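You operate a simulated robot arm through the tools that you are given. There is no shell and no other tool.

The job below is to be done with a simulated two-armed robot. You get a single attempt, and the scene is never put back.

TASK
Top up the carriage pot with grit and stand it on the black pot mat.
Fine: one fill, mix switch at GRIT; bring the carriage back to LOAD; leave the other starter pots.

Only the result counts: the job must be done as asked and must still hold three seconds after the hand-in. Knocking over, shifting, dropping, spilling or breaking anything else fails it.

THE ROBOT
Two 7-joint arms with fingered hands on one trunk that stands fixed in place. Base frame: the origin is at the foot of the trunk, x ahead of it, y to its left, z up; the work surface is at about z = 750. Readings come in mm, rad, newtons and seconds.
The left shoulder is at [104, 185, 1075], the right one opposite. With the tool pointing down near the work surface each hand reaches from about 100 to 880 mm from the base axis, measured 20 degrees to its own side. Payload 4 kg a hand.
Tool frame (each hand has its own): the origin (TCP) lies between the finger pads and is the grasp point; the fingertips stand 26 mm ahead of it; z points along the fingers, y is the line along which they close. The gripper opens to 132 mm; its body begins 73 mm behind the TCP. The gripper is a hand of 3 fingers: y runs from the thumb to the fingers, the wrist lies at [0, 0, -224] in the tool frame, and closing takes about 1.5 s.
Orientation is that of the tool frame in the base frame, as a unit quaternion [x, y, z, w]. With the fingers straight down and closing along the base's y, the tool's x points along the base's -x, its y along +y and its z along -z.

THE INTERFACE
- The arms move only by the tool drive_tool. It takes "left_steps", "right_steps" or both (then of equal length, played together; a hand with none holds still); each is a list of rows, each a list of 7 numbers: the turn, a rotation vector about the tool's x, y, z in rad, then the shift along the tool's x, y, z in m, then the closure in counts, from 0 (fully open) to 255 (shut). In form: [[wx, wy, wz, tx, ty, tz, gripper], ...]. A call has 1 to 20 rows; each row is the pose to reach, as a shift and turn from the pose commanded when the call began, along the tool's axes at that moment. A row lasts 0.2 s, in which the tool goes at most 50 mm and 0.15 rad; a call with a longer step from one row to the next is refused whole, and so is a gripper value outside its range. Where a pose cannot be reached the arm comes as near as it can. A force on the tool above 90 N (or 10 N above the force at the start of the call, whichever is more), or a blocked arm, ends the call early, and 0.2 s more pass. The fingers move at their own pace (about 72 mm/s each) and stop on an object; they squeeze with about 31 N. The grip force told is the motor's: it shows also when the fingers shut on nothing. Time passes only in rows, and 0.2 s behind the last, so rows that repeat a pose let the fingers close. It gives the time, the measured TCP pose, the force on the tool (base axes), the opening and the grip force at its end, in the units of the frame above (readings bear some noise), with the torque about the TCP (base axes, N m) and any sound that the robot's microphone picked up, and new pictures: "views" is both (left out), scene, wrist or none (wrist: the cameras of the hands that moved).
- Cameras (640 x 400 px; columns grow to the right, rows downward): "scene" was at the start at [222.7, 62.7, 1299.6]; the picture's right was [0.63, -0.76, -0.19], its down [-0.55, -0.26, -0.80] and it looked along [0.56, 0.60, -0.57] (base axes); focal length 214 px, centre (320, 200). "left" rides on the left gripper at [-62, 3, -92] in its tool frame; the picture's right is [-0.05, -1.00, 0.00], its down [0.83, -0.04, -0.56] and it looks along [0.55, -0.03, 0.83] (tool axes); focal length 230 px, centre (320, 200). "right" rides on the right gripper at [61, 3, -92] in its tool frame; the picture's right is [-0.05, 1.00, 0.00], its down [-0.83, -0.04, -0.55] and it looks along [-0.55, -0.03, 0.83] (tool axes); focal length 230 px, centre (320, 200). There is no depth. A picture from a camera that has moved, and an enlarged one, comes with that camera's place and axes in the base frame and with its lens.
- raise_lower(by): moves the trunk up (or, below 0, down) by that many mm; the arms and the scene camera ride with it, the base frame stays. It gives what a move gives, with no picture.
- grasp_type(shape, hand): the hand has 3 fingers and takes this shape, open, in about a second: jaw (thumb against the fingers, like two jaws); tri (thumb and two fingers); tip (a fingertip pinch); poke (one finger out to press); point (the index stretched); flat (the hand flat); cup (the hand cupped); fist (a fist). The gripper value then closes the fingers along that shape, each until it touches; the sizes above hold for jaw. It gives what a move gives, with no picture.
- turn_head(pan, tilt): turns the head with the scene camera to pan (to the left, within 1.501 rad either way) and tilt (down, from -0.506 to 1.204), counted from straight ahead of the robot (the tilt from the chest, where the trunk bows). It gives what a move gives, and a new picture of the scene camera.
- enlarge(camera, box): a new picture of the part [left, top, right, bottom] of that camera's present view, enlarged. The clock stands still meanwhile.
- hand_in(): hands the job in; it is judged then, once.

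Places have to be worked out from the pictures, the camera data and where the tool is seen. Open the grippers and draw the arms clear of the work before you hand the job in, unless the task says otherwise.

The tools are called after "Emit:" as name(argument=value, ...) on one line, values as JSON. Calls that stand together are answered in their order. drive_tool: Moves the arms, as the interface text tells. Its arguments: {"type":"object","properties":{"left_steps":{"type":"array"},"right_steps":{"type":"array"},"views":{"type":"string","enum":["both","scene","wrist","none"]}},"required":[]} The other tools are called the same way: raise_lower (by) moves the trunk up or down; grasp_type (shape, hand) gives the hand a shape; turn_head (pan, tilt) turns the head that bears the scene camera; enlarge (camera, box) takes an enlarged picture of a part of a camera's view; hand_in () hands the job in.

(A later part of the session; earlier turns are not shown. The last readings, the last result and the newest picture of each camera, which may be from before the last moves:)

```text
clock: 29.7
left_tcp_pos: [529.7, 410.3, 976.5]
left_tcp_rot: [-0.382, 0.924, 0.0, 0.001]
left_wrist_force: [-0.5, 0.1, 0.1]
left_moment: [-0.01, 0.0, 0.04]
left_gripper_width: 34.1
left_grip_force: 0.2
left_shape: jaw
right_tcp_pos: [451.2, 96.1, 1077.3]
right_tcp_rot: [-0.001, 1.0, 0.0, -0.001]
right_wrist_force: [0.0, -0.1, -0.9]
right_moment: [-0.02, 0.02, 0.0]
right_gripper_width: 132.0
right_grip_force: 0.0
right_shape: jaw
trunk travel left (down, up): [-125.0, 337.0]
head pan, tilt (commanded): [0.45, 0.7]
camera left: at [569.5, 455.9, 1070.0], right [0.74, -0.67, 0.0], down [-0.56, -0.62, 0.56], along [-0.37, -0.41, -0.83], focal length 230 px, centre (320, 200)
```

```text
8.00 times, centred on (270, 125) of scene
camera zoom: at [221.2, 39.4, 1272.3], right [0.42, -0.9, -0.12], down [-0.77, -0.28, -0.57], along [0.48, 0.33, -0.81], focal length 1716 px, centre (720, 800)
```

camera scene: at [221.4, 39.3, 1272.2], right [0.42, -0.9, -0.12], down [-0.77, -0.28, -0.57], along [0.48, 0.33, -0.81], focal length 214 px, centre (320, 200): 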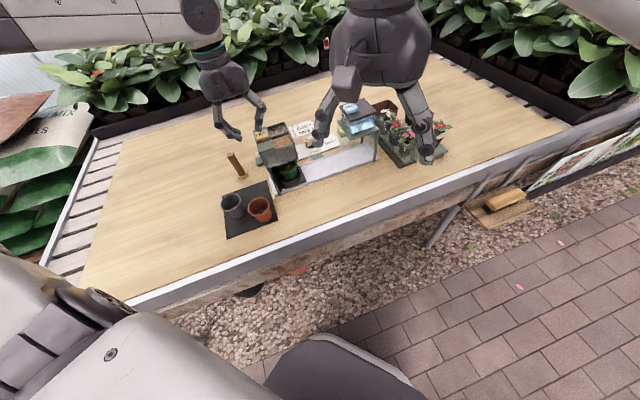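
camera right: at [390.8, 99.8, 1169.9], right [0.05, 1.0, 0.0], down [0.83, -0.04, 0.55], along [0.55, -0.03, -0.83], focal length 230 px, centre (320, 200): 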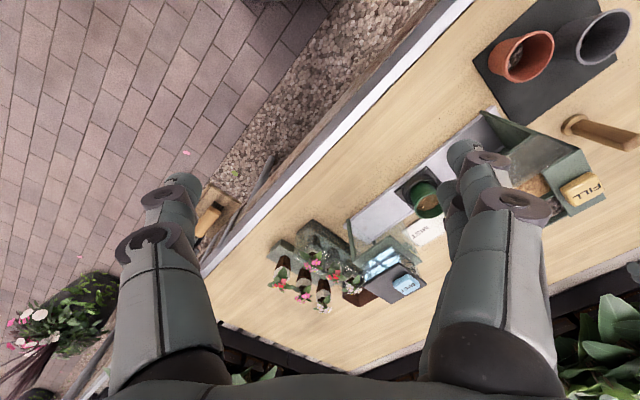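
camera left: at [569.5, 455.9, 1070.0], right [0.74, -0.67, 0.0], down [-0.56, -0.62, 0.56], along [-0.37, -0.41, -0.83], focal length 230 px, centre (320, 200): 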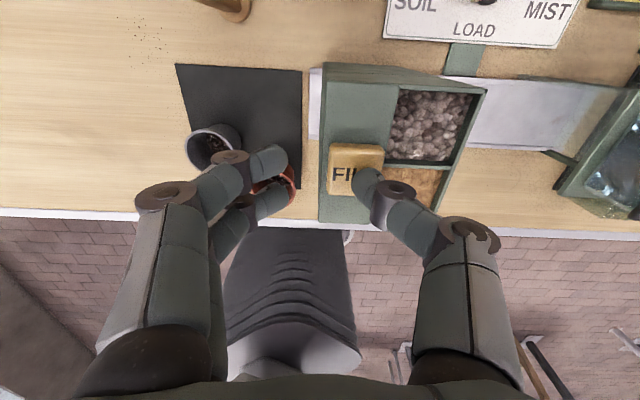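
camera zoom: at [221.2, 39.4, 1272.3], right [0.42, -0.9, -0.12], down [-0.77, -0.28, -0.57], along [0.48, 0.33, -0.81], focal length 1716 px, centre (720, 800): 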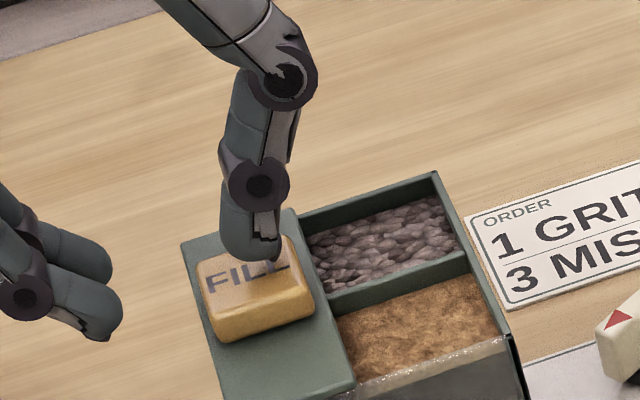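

The thumb now sits over the middle of the button. I press down slowly in one continuous stroke and watch force and sound.

Emit:
drive_tool(left_steps=[[0, 0, 0, 0, 0.002, 0.002, 190], [0, 0, 0, 0, 0.002, 0.004, 190], [0, 0, 0, 0, 0.002, 0.006, 190], [0, 0, 0, 0, 0.002, 0.008, 190]], views="wrist")

Emit:
enlarge(camera="scene", box=[240, 100, 300, 150])

```text
clock: 30.7
left_tcp_pos: [527.9, 411.8, 968.3]
left_tcp_rot: [-0.383, 0.924, 0.0, 0.0]
left_wrist_force: [0.0, 0.0, 2.3]
left_moment: [-0.06, -0.05, 0.0]
left_gripper_width: 34.1
left_grip_force: 0.1
left_shape: jaw
right_tcp_pos: [451.5, 95.2, 1078.9]
right_tcp_rot: [0.0, 1.0, 0.0, -0.001]
right_wrist_force: [0.1, -0.3, -0.4]
right_moment: [0.0, -0.01, -0.01]
right_gripper_width: 132.0
right_grip_force: 0.1
right_shape: jaw
trunk travel left (down, up): [-125.0, 337.0]
head pan, tilt (commanded): [0.45, 0.7]
heard: click
camera left: at [568.4, 457.4, 1062.6], right [0.74, -0.67, 0.0], down [-0.56, -0.62, 0.55], along [-0.37, -0.41, -0.83], focal length 230 px, centre (320, 200)
```

left: 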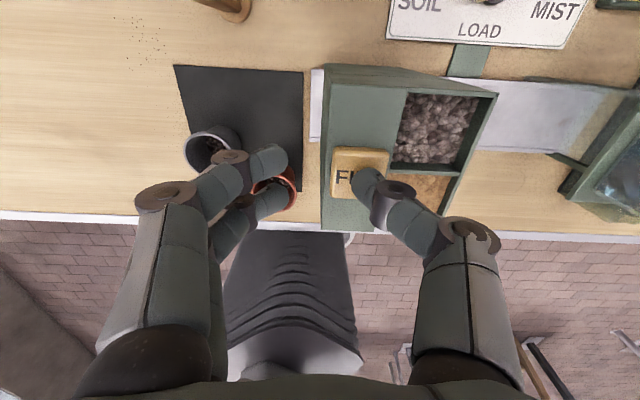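

```text
8.00 times, centred on (270, 125) of scene
camera zoom: at [220.9, 38.9, 1272.4], right [0.42, -0.9, -0.12], down [-0.77, -0.28, -0.57], along [0.48, 0.33, -0.81], focal length 1716 px, centre (720, 800)
```

zoom: 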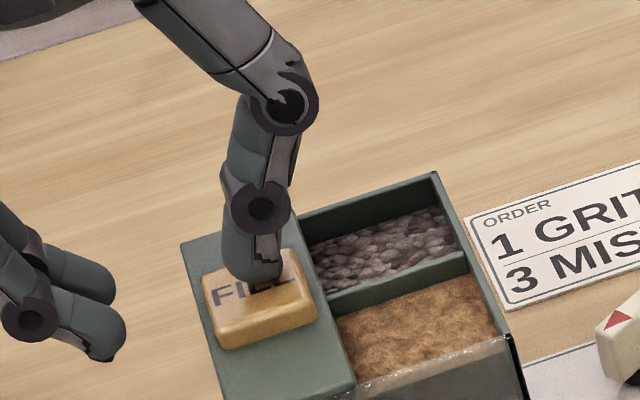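

A click was heard and the grit level in its bin dropped, so one fill was dispensed. I lift straight off the button and view the pot.

Emit:
drive_tool(left_steps=[[0, 0, 0, 0, 0, -0.015, 190], [0, 0, 0, 0, 0, -0.04, 190], [0, 0, 0, 0, 0, -0.06, 190]], views="both")

Emit:
enlarge(camera="scene", box=[230, 105, 330, 195])

Emit:
enlarge(camera="left", box=[290, 60, 490, 230])

```text
clock: 31.5
left_tcp_pos: [525.6, 413.9, 1029.9]
left_tcp_rot: [-0.383, 0.924, 0.0, 0.0]
left_wrist_force: [0.2, 0.5, 0.5]
left_moment: [0.01, 0.02, -0.03]
left_gripper_width: 34.2
left_grip_force: 0.1
left_shape: jaw
right_tcp_pos: [451.8, 94.5, 1077.6]
right_tcp_rot: [-0.001, 1.0, 0.001, 0.0]
right_wrist_force: [-0.5, 0.1, 0.2]
right_moment: [0.0, -0.01, 0.04]
right_gripper_width: 132.2
right_grip_force: 0.2
right_shape: jaw
trunk travel left (down, up): [-125.0, 337.0]
head pan, tilt (commanded): [0.45, 0.7]
camera scene: at [221.0, 38.9, 1272.3], right [0.42, -0.9, -0.12], down [-0.77, -0.28, -0.57], along [0.48, 0.33, -0.81], focal length 214 px, centre (320, 200)
camera left: at [566.8, 458.1, 1122.5], right [0.74, -0.67, 0.0], down [-0.56, -0.62, 0.56], along [-0.37, -0.41, -0.83], focal length 230 px, centre (320, 200)
```

scene: 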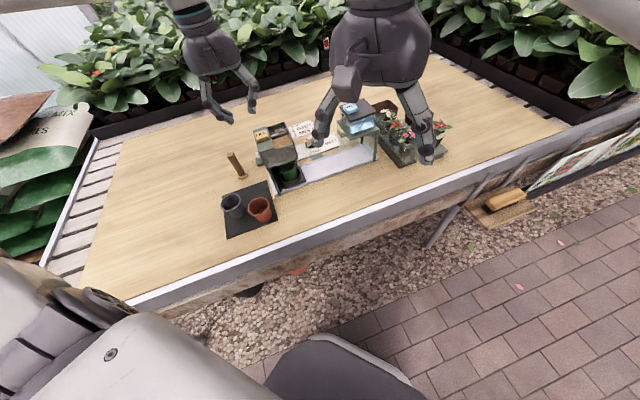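
left: 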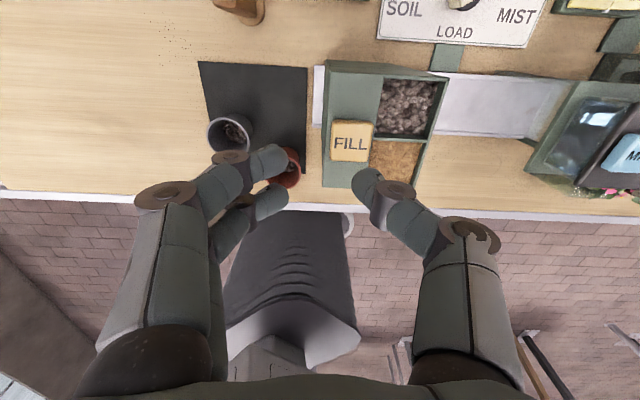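

```text
4.44 times, centred on (280, 150) of scene
camera zoom: at [221.0, 38.9, 1272.3], right [0.42, -0.9, -0.12], down [-0.77, -0.28, -0.57], along [0.48, 0.33, -0.81], focal length 953 px, centre (498, 422)
```

zoom: 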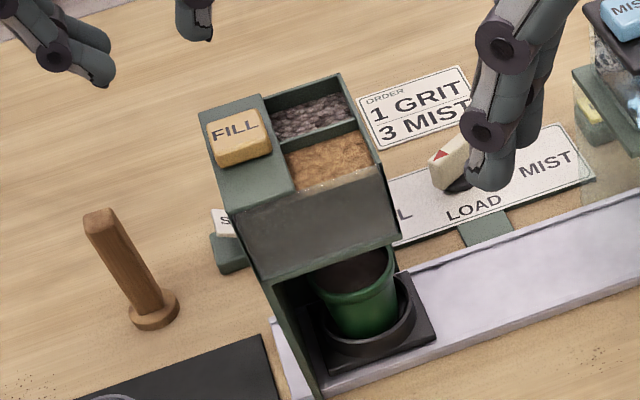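

```text
2.35 times, centred on (390, 145) of left
camera zoom: at [566.8, 458.1, 1122.5], right [0.74, -0.67, 0.0], down [-0.56, -0.62, 0.56], along [-0.37, -0.41, -0.83], focal length 541 px, centre (155, 329)
```

zoom: 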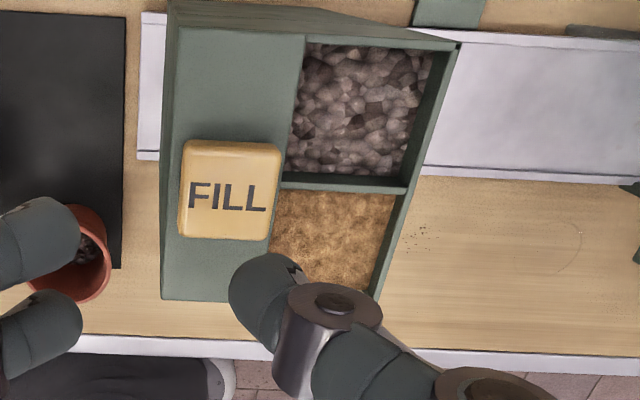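

One fill is in. Next I take the left hand back over the dial at the bar's present angle (hand yaw about −17.5°), opening to 54 mm.

Emit:
drive_tool(left_steps=[[0, 0, 0.136, -0.0157, -0.0213, 0, 150], [0, 0, 0.272, -0.0314, -0.0427, 0, 150], [0, 0, 0.409, -0.0471, -0.064, 0, 150], [0, 0, 0.545, -0.0628, -0.0853, 0, 150], [0, 0, 0.681, -0.0784, -0.1066, 0, 150], [0, 0, 0.817, -0.0941, -0.128, 0, 150], [0, 0, 0.954, -0.1098, -0.1493, 0, 150], [0, 0, 1.09, -0.1255, -0.1706, 0, 150], [0, 0, 1.09, -0.1255, -0.1706, 0.04, 150], [0, 0, 1.09, -0.1255, -0.1706, 0.08, 150], [0, 0, 1.09, -0.1255, -0.1706, 0.12, 150], [0, 0, 1.09, -0.1255, -0.1706, 0.13, 150]], views="both")

Emit:
enlarge(camera="left", box=[220, 60, 420, 230])

```text
clock: 34.1
left_tcp_pos: [736.0, 381.8, 899.1]
left_tcp_rot: [0.151, 0.989, 0.001, 0.0]
left_wrist_force: [-0.1, 0.3, 0.0]
left_moment: [-0.01, -0.01, 0.0]
left_gripper_width: 53.9
left_grip_force: 0.0
left_shape: jaw
right_tcp_pos: [452.3, 96.1, 1078.1]
right_tcp_rot: [-0.001, 1.0, 0.0, 0.001]
right_wrist_force: [-1.0, -0.1, 0.5]
right_moment: [-0.02, 0.02, 0.0]
right_gripper_width: 132.1
right_grip_force: 0.1
right_shape: jaw
trunk travel left (down, up): [-125.0, 337.0]
head pan, tilt (commanded): [0.45, 0.7]
camera scene: at [220.8, 39.0, 1272.4], right [0.42, -0.9, -0.12], down [-0.77, -0.28, -0.57], along [0.48, 0.33, -0.81], focal length 214 px, centre (320, 200)
camera left: at [794.6, 365.5, 991.7], right [-0.25, -0.97, 0.0], down [-0.81, 0.21, 0.56], along [-0.54, 0.14, -0.83], focal length 230 px, centre (320, 200)
```

scene: 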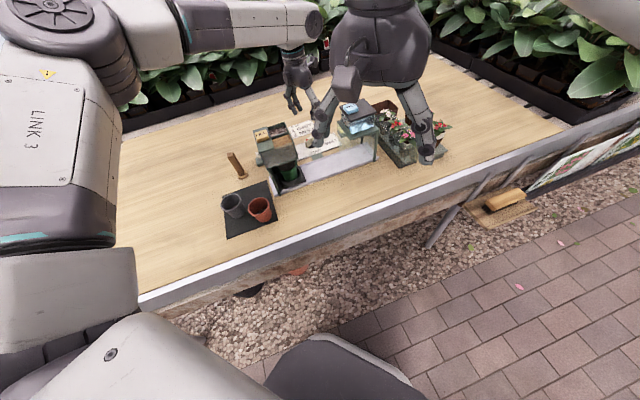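
left: 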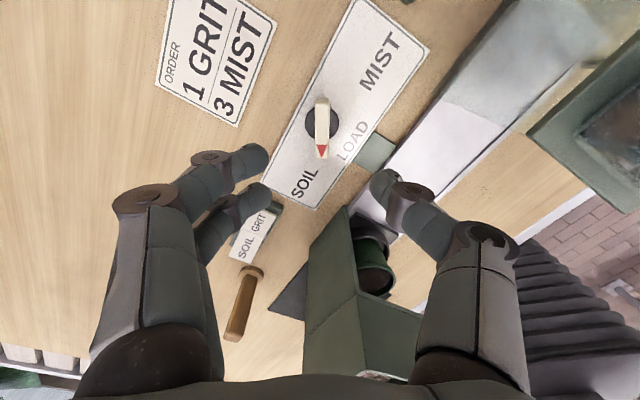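

```text
2.35 times, centred on (320, 145) of left
camera zoom: at [794.6, 365.5, 991.7], right [-0.25, -0.97, 0.0], down [-0.81, 0.21, 0.56], along [-0.54, 0.14, -0.83], focal length 541 px, centre (320, 329)
```

zoom: 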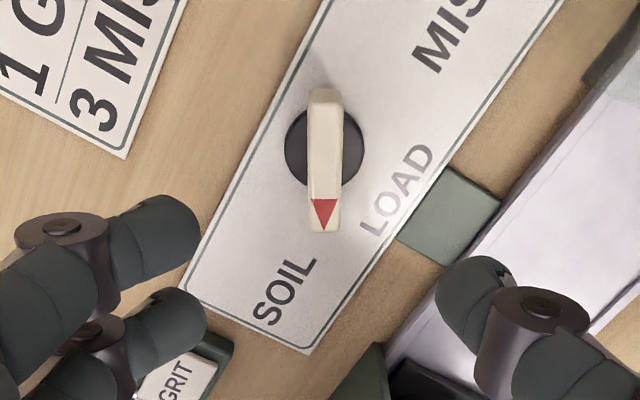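

The bar is lined up again (within 2 mm). I go down and grip it.

Emit:
drive_tool(left_steps=[[0, 0, 0, -0.0005, -0.0015, 0.04, 150], [0, 0, 0, -0.0005, -0.0015, 0.075, 150], [0, 0, 0, -0.0005, -0.0015, 0.095, 150], [0, 0, 0, -0.0005, -0.0015, 0.103, 150], [0, 0, 0, -0.0005, -0.0015, 0.103, 255], [0, 0, 0, -0.0005, -0.0015, 0.103, 255], [0, 0, 0, -0.0005, -0.0015, 0.103, 255], [0, 0, 0, -0.0005, -0.0015, 0.103, 255], [0, 0, 0, -0.0005, -0.0015, 0.103, 255], [0, 0, 0, -0.0005, -0.0015, 0.103, 255]], views="wrist")

Emit:
enlarge(camera="left", box=[220, 80, 420, 250])

```text
clock: 36.3
left_tcp_pos: [739.1, 379.5, 793.8]
left_tcp_rot: [0.152, 0.988, 0.0, 0.0]
left_wrist_force: [0.3, 0.9, -3.0]
left_moment: [0.07, 0.0, 0.02]
left_gripper_width: 7.5
left_grip_force: 31.0
left_shape: jaw
right_tcp_pos: [451.8, 96.4, 1076.6]
right_tcp_rot: [-0.001, 1.0, 0.001, -0.001]
right_wrist_force: [-0.8, -0.3, 0.4]
right_moment: [-0.02, 0.01, -0.02]
right_gripper_width: 132.1
right_grip_force: 0.1
right_shape: jaw
trunk travel left (down, up): [-125.0, 337.0]
head pan, tilt (commanded): [0.45, 0.7]
camera left: at [796.6, 362.9, 888.1], right [-0.25, -0.97, 0.0], down [-0.8, 0.21, 0.56], along [-0.54, 0.14, -0.83], focal length 230 px, centre (320, 200)
```

left: 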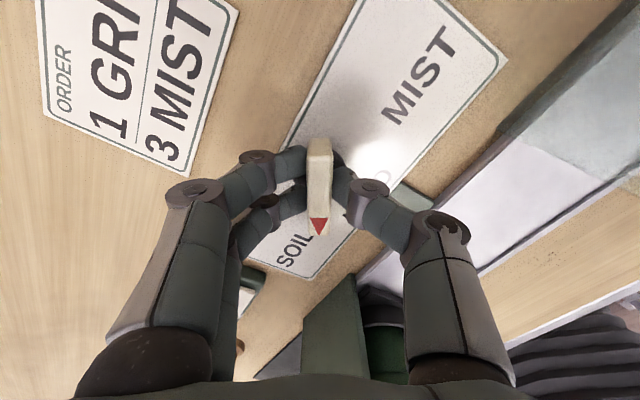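

```text
2.35 times, centred on (320, 165) of left
camera zoom: at [796.6, 362.9, 888.1], right [-0.25, -0.97, 0.0], down [-0.8, 0.21, 0.56], along [-0.54, 0.14, -0.83], focal length 541 px, centre (320, 282)
```

zoom: 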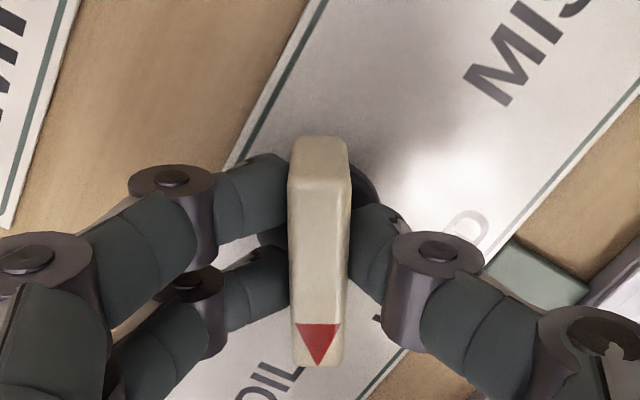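

The bar is gripped. I turn it back counter-clockwise toward LOAD by about 1.05 rad, then compare with the starting state.

Emit:
drive_tool(left_steps=[[0, 0, -0.1, 0, 0, 0, 255], [0, 0, -0.2, 0, 0, 0, 255], [0, 0, -0.3, 0, 0, 0, 255], [0, 0, -0.4, 0, 0, 0, 255], [0, 0, -0.5, 0, 0, 0, 255], [0, 0, -0.6, 0, 0, 0, 255], [0, 0, -0.7, 0, 0, 0, 255], [0, 0, -0.8, 0, 0, 0, 255], [0, 0, -0.9, 0, 0, 0, 255], [0, 0, -0.98, 0, 0, 0, 255], [0, 0, -1.04, 0, 0, 0, 255], [0, 0, -1.04, 0, 0, 0, 255]], views="both")

Emit:
enlarge(camera="left", box=[220, 60, 420, 230])

Emit:
enlarge(camera="scene", box=[220, 60, 420, 200])

```text
clock: 38.9
left_tcp_pos: [737.7, 381.9, 795.2]
left_tcp_rot: [-0.36, 0.933, 0.0, 0.001]
left_wrist_force: [3.2, 19.6, 2.4]
left_moment: [0.4, 0.02, -0.02]
left_gripper_width: 7.3
left_grip_force: 31.0
left_shape: jaw
right_tcp_pos: [452.5, 97.9, 1078.1]
right_tcp_rot: [0.0, 1.0, -0.002, -0.001]
right_wrist_force: [-0.4, -0.3, 0.7]
right_moment: [0.01, 0.02, 0.01]
right_gripper_width: 132.0
right_grip_force: 0.1
right_shape: jaw
trunk travel left (down, up): [-125.0, 337.0]
head pan, tilt (commanded): [0.45, 0.7]
camera scene: at [221.2, 41.4, 1272.2], right [0.42, -0.9, -0.12], down [-0.77, -0.28, -0.57], along [0.48, 0.33, -0.81], focal length 214 px, centre (320, 200)
camera left: at [780.1, 424.7, 888.0], right [0.71, -0.7, 0.0], down [-0.59, -0.59, 0.56], along [-0.39, -0.39, -0.83], focal length 230 px, centre (320, 200)
```

scene: 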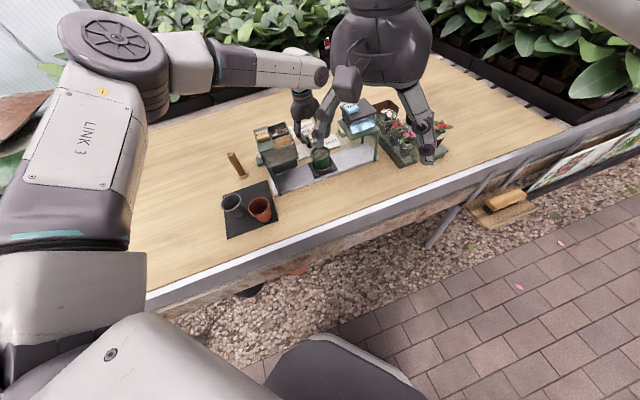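
left: 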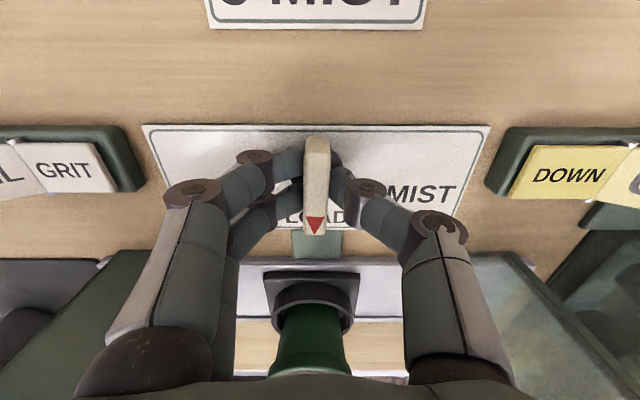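

```text
2.35 times, centred on (320, 145) of left
camera zoom: at [780.1, 424.7, 888.0], right [0.71, -0.7, 0.0], down [-0.59, -0.59, 0.56], along [-0.39, -0.39, -0.83], focal length 541 px, centre (320, 329)
```

zoom: 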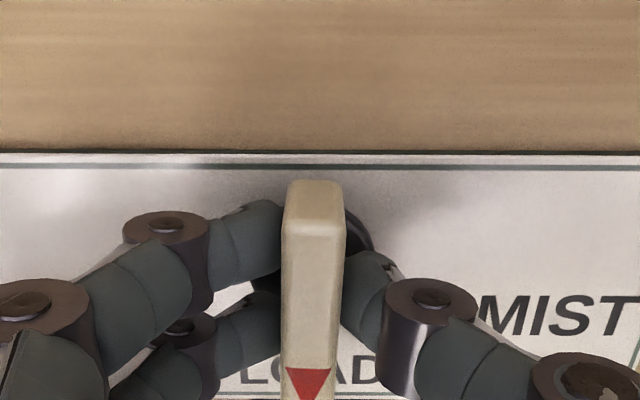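

```text
2.86 times, centred on (320, 130) of scene
camera zoom: at [221.2, 41.4, 1272.2], right [0.42, -0.9, -0.12], down [-0.77, -0.28, -0.57], along [0.48, 0.33, -0.81], focal length 613 px, centre (320, 400)
```

zoom: 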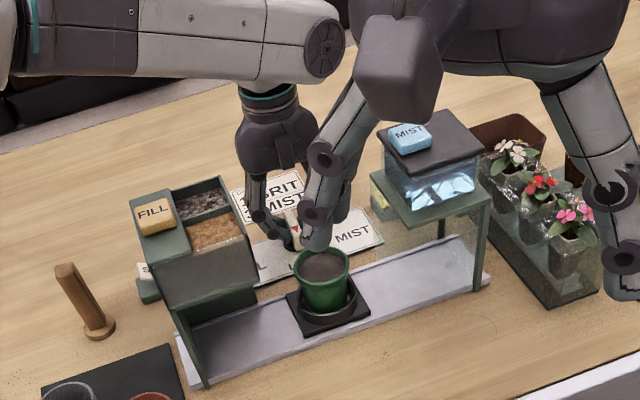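

Grit now lies on top in the pot and the carriage is almost at LOAD, by my comparison about 1.8° / 3 mm short. I turn a little further and relieve the 20 N sideways load.

Emit:
drive_tool(left_steps=[[0, 0, 0, -0.001, 0.001, 0, 255], [0, 0, -0.015, -0.0017, 0.0018, 0, 255], [0, 0, -0.03, -0.0017, 0.0018, 0, 255], [0, 0, -0.03, -0.0017, 0.0018, 0, 255]], views="both")

Emit:
enlarge(camera="left", box=[220, 60, 420, 230])

Emit:
enlarge(camera="scene", box=[220, 60, 420, 200])

```text
clock: 39.9
left_tcp_pos: [738.1, 382.0, 794.0]
left_tcp_rot: [-0.373, 0.928, -0.002, -0.001]
left_wrist_force: [3.9, 11.8, 0.3]
left_moment: [0.25, -0.04, -0.03]
left_gripper_width: 7.4
left_grip_force: 31.0
left_shape: jaw
right_tcp_pos: [451.8, 97.2, 1077.7]
right_tcp_rot: [0.0, 1.0, -0.001, -0.001]
right_wrist_force: [-0.3, 0.6, 0.5]
right_moment: [0.02, -0.01, 0.02]
right_gripper_width: 131.6
right_grip_force: 0.0
right_shape: jaw
trunk travel left (down, up): [-125.0, 337.0]
head pan, tilt (commanded): [0.45, 0.7]
camera scene: at [221.7, 40.2, 1272.1], right [0.42, -0.9, -0.12], down [-0.77, -0.28, -0.57], along [0.48, 0.33, -0.81], focal length 214 px, centre (320, 200)
camera left: at [778.8, 426.5, 888.0], right [0.73, -0.68, 0.0], down [-0.57, -0.61, 0.56], along [-0.38, -0.41, -0.83], focal length 230 px, centre (320, 200)
```

scene: 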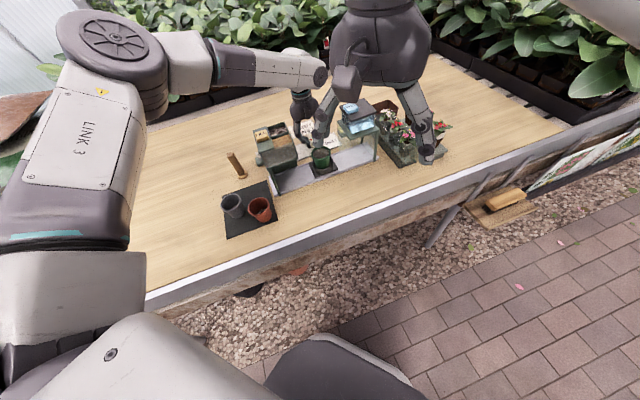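
left: 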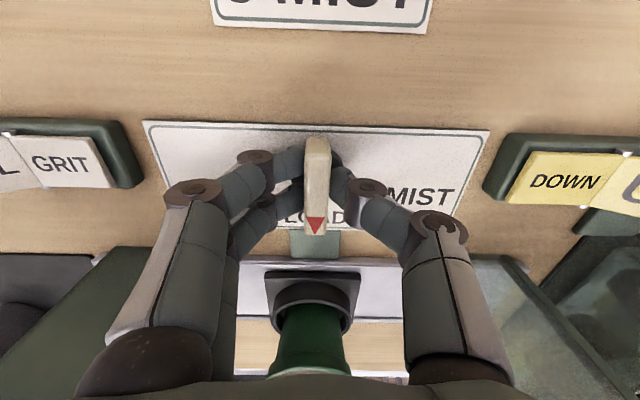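

```text
2.35 times, centred on (320, 145) of left
camera zoom: at [778.8, 426.5, 888.0], right [0.73, -0.68, 0.0], down [-0.57, -0.61, 0.56], along [-0.38, -0.41, -0.83], focal length 541 px, centre (320, 329)
```

zoom: 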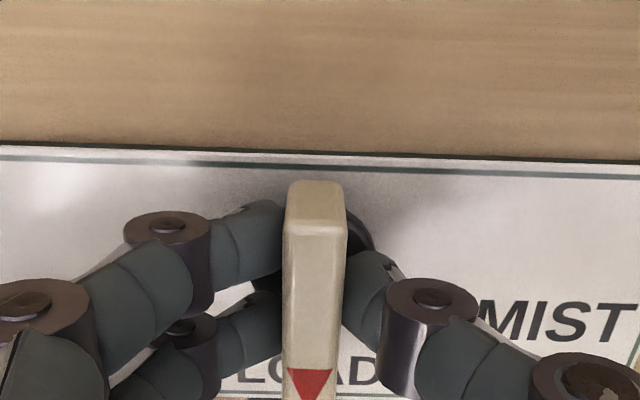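

```text
2.86 times, centred on (320, 130) of scene
camera zoom: at [221.7, 40.2, 1272.1], right [0.42, -0.9, -0.12], down [-0.77, -0.28, -0.57], along [0.48, 0.33, -0.81], focal length 613 px, centre (320, 400)
```

zoom: 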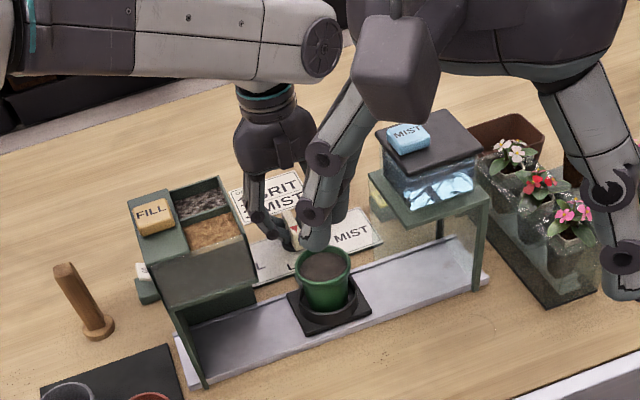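

The lever is within about 1° of where it stood at first. I open the fingers, rise straight up and compare with the first hover picture.

Emit:
drive_tool(left_steps=[[0, 0, 0, 0, 0, 0, 158], [0, 0, 0, 0, 0, 0, 158], [0, 0, 0, 0, 0, 0, 158], [0, 0, 0, 0, 0, 0, 158], [0, 0, 0, 0, 0, -0.03, 158], [0, 0, 0, 0, 0, -0.065, 158], [0, 0, 0, 0, 0, -0.097, 158], [0, 0, -0.02, 0.005, 0, -0.097, 158]], views="both")

Emit:
enlarge(camera="left", box=[220, 60, 420, 230])

Emit:
enlarge(camera="scene", box=[220, 60, 420, 200])

```text
clock: 41.7
left_tcp_pos: [733.9, 378.5, 892.1]
left_tcp_rot: [-0.383, 0.924, -0.001, 0.0]
left_wrist_force: [-0.5, -0.5, 0.7]
left_moment: [0.02, -0.01, 0.0]
left_gripper_width: 49.7
left_grip_force: 0.1
left_shape: jaw
right_tcp_pos: [452.6, 95.4, 1076.6]
right_tcp_rot: [-0.001, 1.0, -0.001, -0.001]
right_wrist_force: [-0.2, 0.1, 0.4]
right_moment: [0.03, 0.04, 0.01]
right_gripper_width: 132.0
right_grip_force: 0.0
right_shape: jaw
trunk travel left (down, up): [-125.0, 337.0]
head pan, tilt (commanded): [0.45, 0.7]
camera scene: at [221.5, 39.3, 1272.2], right [0.42, -0.9, -0.12], down [-0.77, -0.28, -0.57], along [0.48, 0.33, -0.81], focal length 214 px, centre (320, 200)
camera left: at [774.5, 423.1, 985.2], right [0.74, -0.67, 0.0], down [-0.56, -0.62, 0.56], along [-0.37, -0.41, -0.83], focal length 230 px, centre (320, 200)
```

scene: 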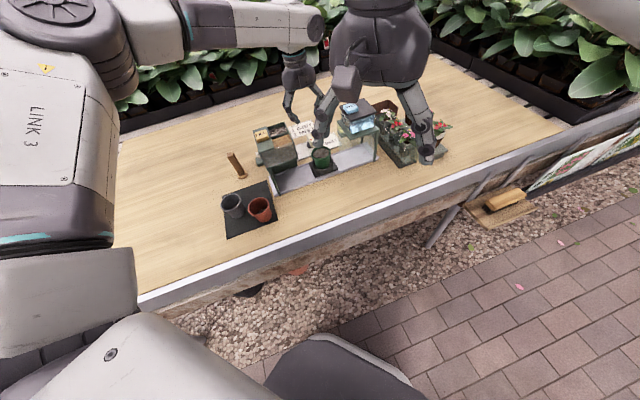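
left: 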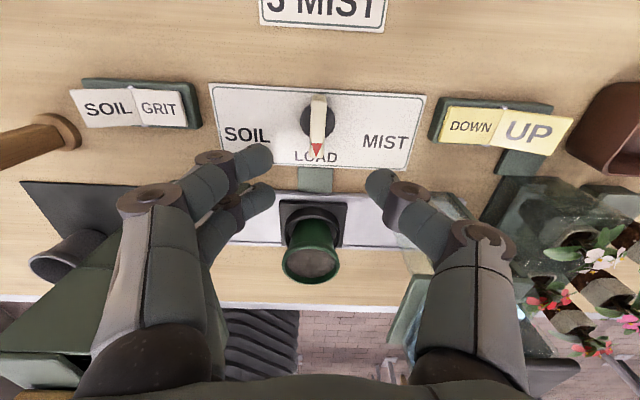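

```text
2.35 times, centred on (320, 145) of left
camera zoom: at [774.5, 423.1, 985.2], right [0.74, -0.67, 0.0], down [-0.56, -0.62, 0.56], along [-0.37, -0.41, -0.83], focal length 541 px, centre (320, 329)
```

zoom: 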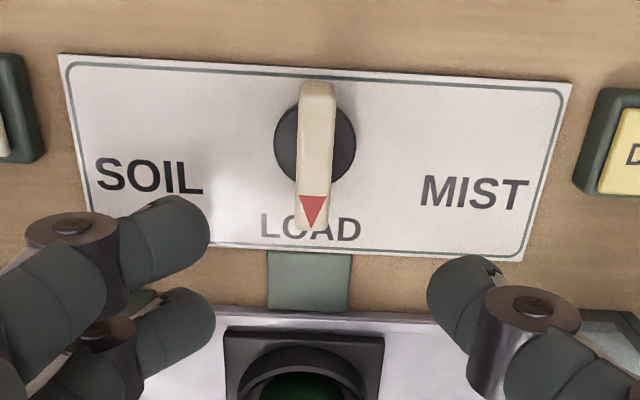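

```text
2.86 times, centred on (320, 130) of scene
camera zoom: at [221.5, 39.3, 1272.2], right [0.42, -0.9, -0.12], down [-0.77, -0.28, -0.57], along [0.48, 0.33, -0.81], focal length 613 px, centre (320, 400)
```

zoom: 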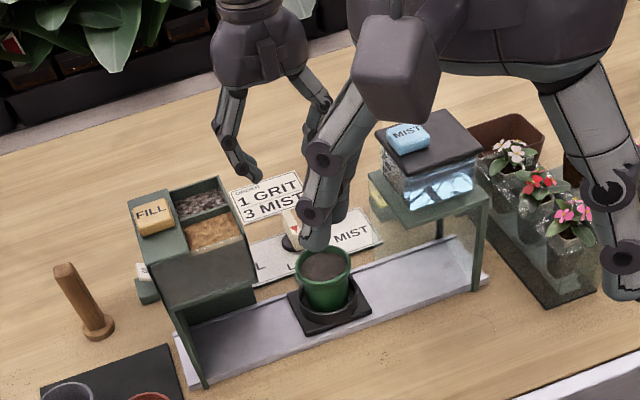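

The pointer is back on LOAD to within about half a degree. I check the lever and tray at higher zoom before moving on.

Emit:
enlarge(camera="left", box=[280, 85, 360, 135])

Emit:
enlarge(camera="left", box=[260, 160, 380, 290])

Emit:
enlarge(camera="scene", box=[290, 130, 360, 185])

```text
8.00 times, centred on (320, 110) of left
camera zoom: at [774.5, 423.1, 985.2], right [0.74, -0.67, 0.0], down [-0.56, -0.62, 0.56], along [-0.37, -0.41, -0.83], focal length 1841 px, centre (320, 920)
```

zoom: 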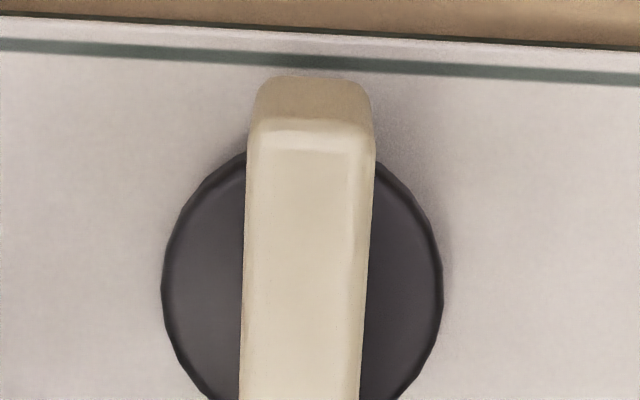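

```text
3.08 times, centred on (320, 225) of left
camera zoom: at [774.5, 423.1, 985.2], right [0.74, -0.67, 0.0], down [-0.56, -0.62, 0.56], along [-0.37, -0.41, -0.83], focal length 708 px, centre (320, 123)
```

zoom: 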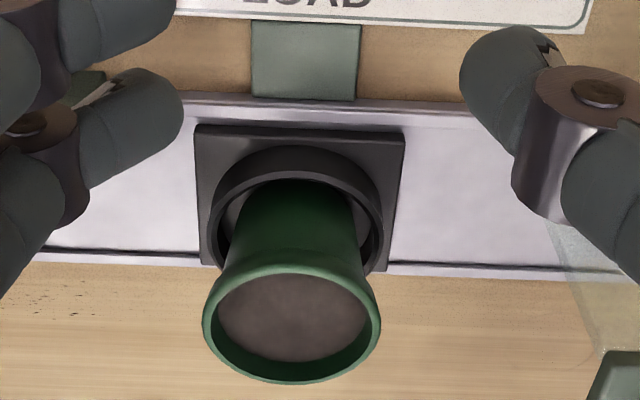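

```text
7.27 times, centred on (325, 158) of scene
camera zoom: at [221.5, 39.3, 1272.2], right [0.42, -0.9, -0.12], down [-0.77, -0.28, -0.57], along [0.48, 0.33, -0.81], focal length 1560 px, centre (284, 509)
```

zoom: 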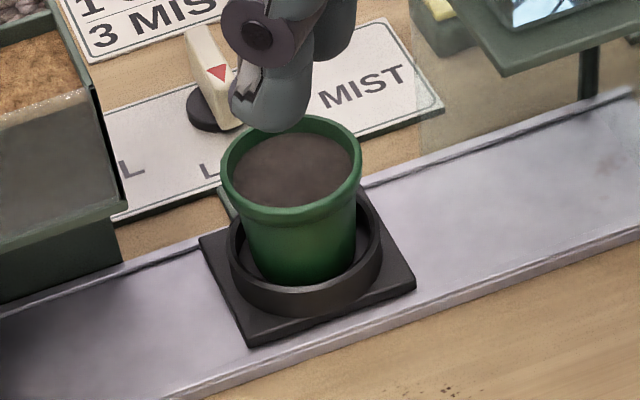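

The carriage is back at LOAD and the grit is in the pot. Before picking the pot I need the mist station's geometry for hand clearance, so I enlarge it in several views.

Emit:
enlarge(camera="left", box=[380, 100, 640, 380])

Emit:
enlarge(camera="scene", box=[320, 90, 400, 170])

Emit:
enlarge(camera="right", box=[330, 130, 480, 310])

Emit:
enlarge(camera="scene", box=[200, 170, 300, 250])

```text
1.43 times, centred on (510, 240) of left
camera zoom: at [774.5, 423.1, 985.2], right [0.74, -0.67, 0.0], down [-0.56, -0.62, 0.56], along [-0.37, -0.41, -0.83], focal length 329 px, centre (49, 143)
```

zoom: 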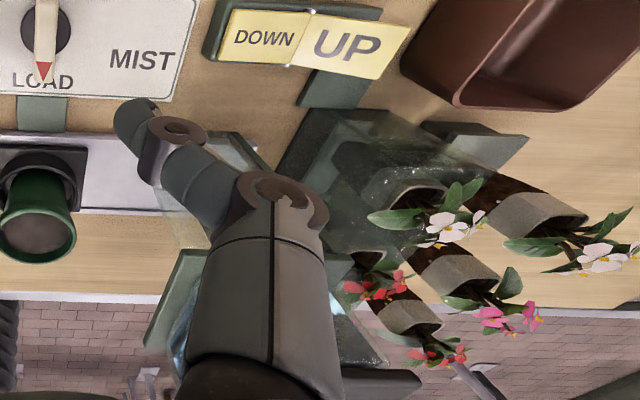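

```text
5.00 times, centred on (360, 130) of scene
camera zoom: at [221.5, 39.3, 1272.2], right [0.42, -0.9, -0.12], down [-0.77, -0.28, -0.57], along [0.48, 0.33, -0.81], focal length 1072 px, centre (120, 550)
```

zoom: 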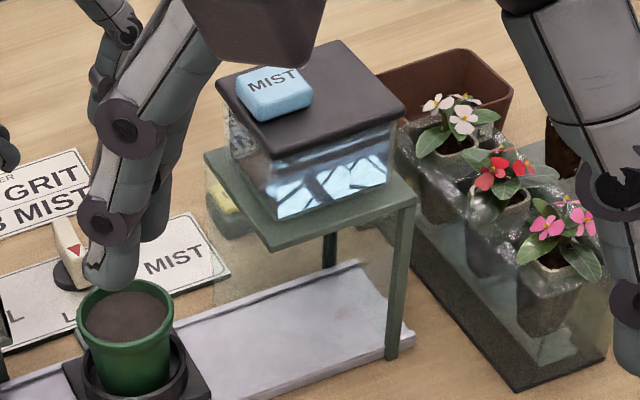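

```text
2.22 times, centred on (405, 220) of right
camera zoom: at [391.1, 99.9, 1169.7], right [0.05, 1.0, 0.0], down [0.83, -0.04, 0.55], along [0.55, -0.03, -0.83], focal length 511 px, centre (131, 156)
```

zoom: 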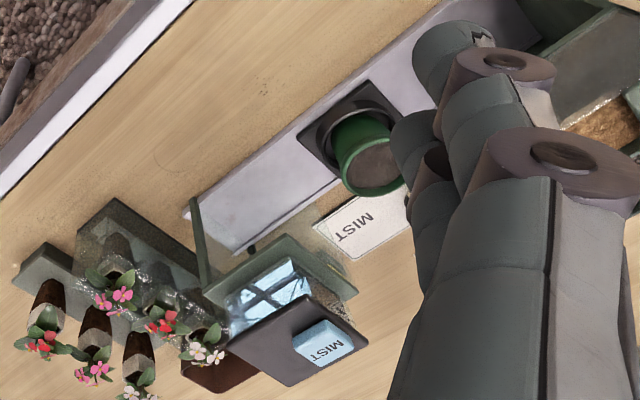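

```text
5.00 times, centred on (250, 210) of scene
camera zoom: at [221.5, 39.3, 1272.2], right [0.42, -0.9, -0.12], down [-0.77, -0.28, -0.57], along [0.48, 0.33, -0.81], focal length 1072 px, centre (670, 150)
```

zoom: 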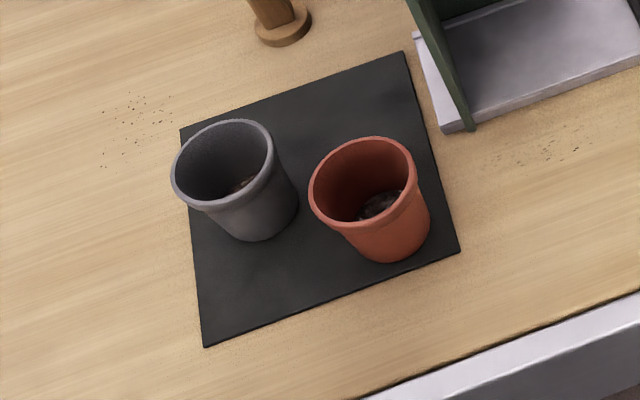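

The free space between hopper (right side e1≈173) and mist shelf (left side e1≈324, underside ≈880) is ±75 mm about the pot, enough for the hand at its present yaw. I rise and hover over the pot with a 78 mm opening.

Emit:
drive_tool(left_steps=[[0, 0, 0, 0, 0, -0.04, 105], [0, 0, 0, 0, 0, -0.075, 105], [0, 0, 0, 0.031, 0.0006, -0.075, 105], [0, 0, 0, 0.062, 0.0012, -0.075, 105], [0, 0, 0, 0.093, 0.0018, -0.075, 105], [0, 0, 0, 0.124, 0.0023, -0.075, 105], [0, 0, 0, 0.124, 0.0023, -0.075, 105]], views="both")

Emit:
enlarge(camera="left", box=[220, 80, 420, 230])

Emit:
enlarge(camera="scene", box=[220, 60, 420, 200])

```text
clock: 43.3
left_tcp_pos: [642.6, 295.0, 965.3]
left_tcp_rot: [-0.383, 0.924, -0.001, -0.001]
left_wrist_force: [0.0, 0.7, -0.5]
left_moment: [0.01, -0.03, -0.03]
left_gripper_width: 77.1
left_grip_force: 0.1
left_shape: jaw
right_tcp_pos: [451.9, 96.5, 1075.9]
right_tcp_rot: [-0.001, 1.0, 0.0, -0.001]
right_wrist_force: [-0.1, -0.5, -0.3]
right_moment: [-0.02, 0.03, 0.01]
right_gripper_width: 131.8
right_grip_force: 0.2
right_shape: jaw
trunk travel left (down, up): [-125.0, 337.0]
head pan, tilt (commanded): [0.45, 0.7]
camera scene: at [221.9, 39.6, 1272.0], right [0.42, -0.9, -0.12], down [-0.77, -0.28, -0.57], along [0.48, 0.33, -0.81], focal length 214 px, centre (320, 200)
camera left: at [682.9, 338.8, 1059.0], right [0.74, -0.67, 0.0], down [-0.56, -0.62, 0.56], along [-0.37, -0.41, -0.83], focal length 230 px, centre (320, 200)
```

scene: 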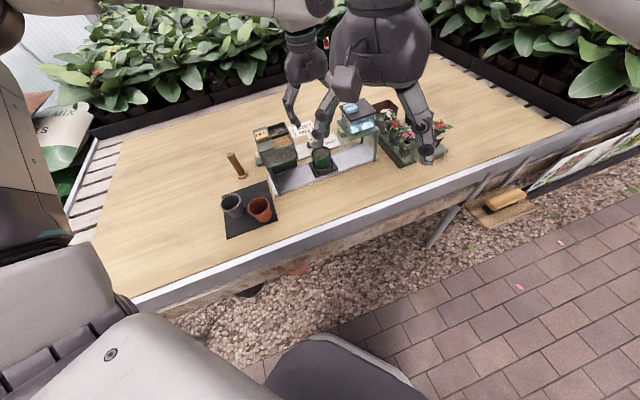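
left: 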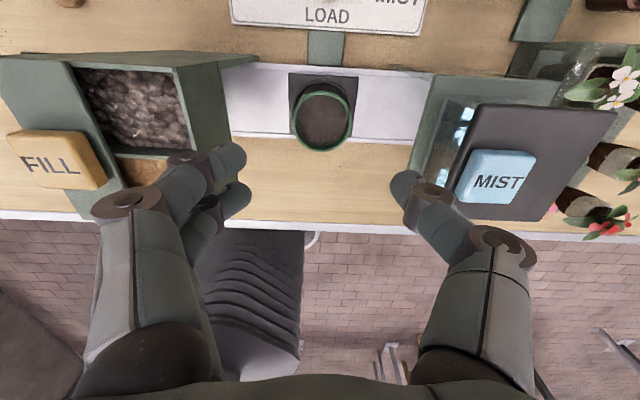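

```text
2.67 times, centred on (320, 155) of left
camera zoom: at [682.9, 338.8, 1059.0], right [0.74, -0.67, 0.0], down [-0.56, -0.62, 0.56], along [-0.37, -0.41, -0.83], focal length 614 px, centre (320, 320)
```

zoom: 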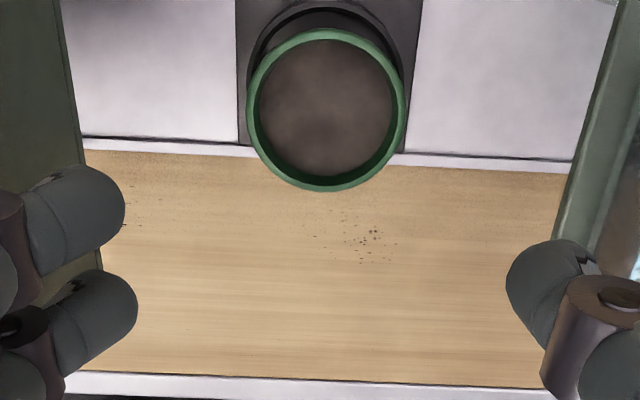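

```text
2.86 times, centred on (320, 130) of scene
camera zoom: at [221.9, 39.6, 1272.0], right [0.42, -0.9, -0.12], down [-0.77, -0.28, -0.57], along [0.48, 0.33, -0.81], focal length 613 px, centre (320, 400)
```

zoom: 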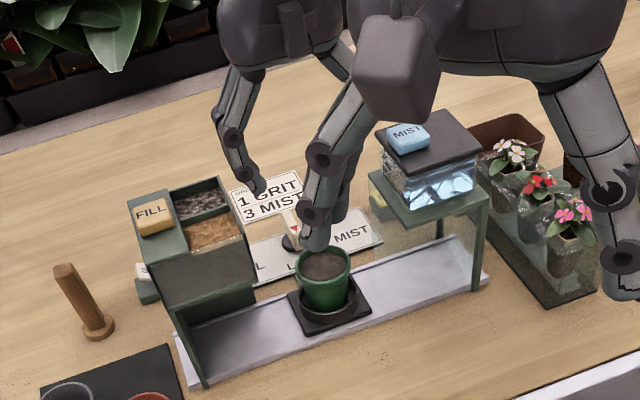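

The pot is within 2.3 mm of the tool axis. To gain clearance for the knuckles beside the hopper and shelf I turn the hand 37° clockwise (yaw ≈8°) at this height and re-check.

Emit:
drive_tool(left_steps=[[0, 0, 0.13, 0, -0.001, 0, 110], [0, 0, 0.26, 0, -0.0023, 0, 110], [0, 0, 0.39, 0, -0.0023, 0, 110], [0, 0, 0.52, 0, -0.0023, 0, 110], [0, 0, 0.646, 0, -0.0023, 0, 110], [0, 0, 0.646, 0, -0.0023, 0, 110]], views="both")

Emit:
enlarge(camera="left", box=[220, 80, 420, 230])

Emit:
enlarge(camera="scene", box=[250, 20, 400, 180])

Emit:
enlarge(camera="right", box=[330, 100, 640, 300])

```text
clock: 44.7
left_tcp_pos: [645.1, 290.4, 967.1]
left_tcp_rot: [-0.069, 0.998, 0.0, 0.0]
left_wrist_force: [0.3, 0.2, 0.0]
left_moment: [-0.03, 0.03, -0.02]
left_gripper_width: 75.7
left_grip_force: 0.1
left_shape: jaw
right_tcp_pos: [450.3, 95.4, 1077.9]
right_tcp_rot: [-0.001, 1.0, -0.001, 0.0]
right_wrist_force: [-0.2, 0.3, 0.0]
right_moment: [0.0, 0.01, -0.03]
right_gripper_width: 131.7
right_grip_force: 0.1
right_shape: jaw
trunk travel left (down, up): [-125.0, 337.0]
head pan, tilt (commanded): [0.45, 0.7]
camera scene: at [221.2, 39.1, 1272.3], right [0.42, -0.9, -0.12], down [-0.77, -0.28, -0.57], along [0.48, 0.33, -0.81], focal length 214 px, centre (320, 200)
camera left: at [705.8, 302.3, 1060.7], right [0.19, -0.98, 0.0], down [-0.82, -0.16, 0.56], along [-0.55, -0.1, -0.83], focal length 230 px, centre (320, 200)
```

scene: 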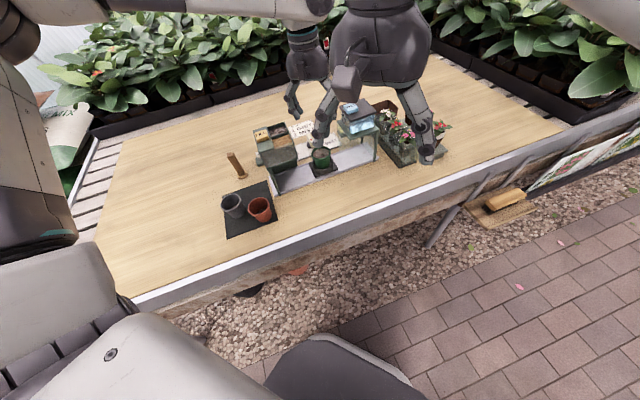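
left: 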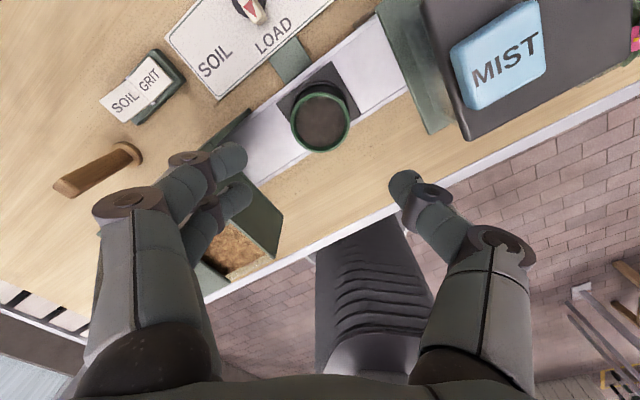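

```text
2.67 times, centred on (320, 155) of left
camera zoom: at [705.8, 302.3, 1060.7], right [0.19, -0.98, 0.0], down [-0.82, -0.16, 0.56], along [-0.55, -0.1, -0.83], focal length 614 px, centre (320, 320)
```

zoom: 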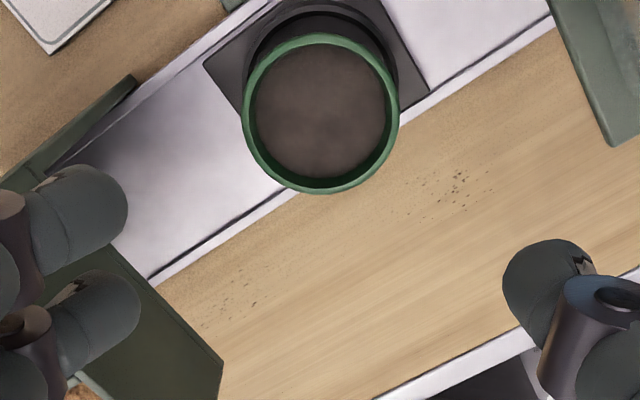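

```text
2.50 times, centred on (325, 100) of scene
camera zoom: at [221.2, 39.1, 1272.3], right [0.42, -0.9, -0.12], down [-0.77, -0.28, -0.57], along [0.48, 0.33, -0.81], focal length 536 px, centre (308, 450)
```

zoom: 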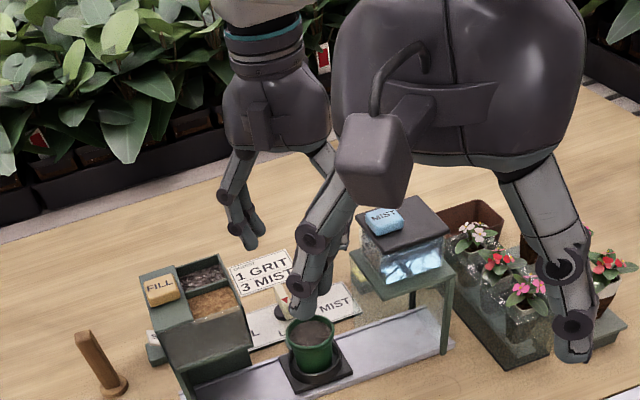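

```text
2.00 times, centred on (485, 200) of right
camera zoom: at [390.9, 99.7, 1169.9], right [0.05, 1.0, 0.0], down [0.83, -0.04, 0.55], along [0.55, -0.03, -0.83], focal length 460 px, centre (-10, 200)
```

zoom: 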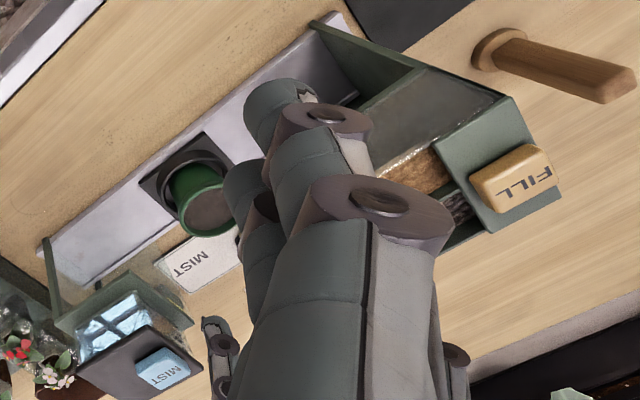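

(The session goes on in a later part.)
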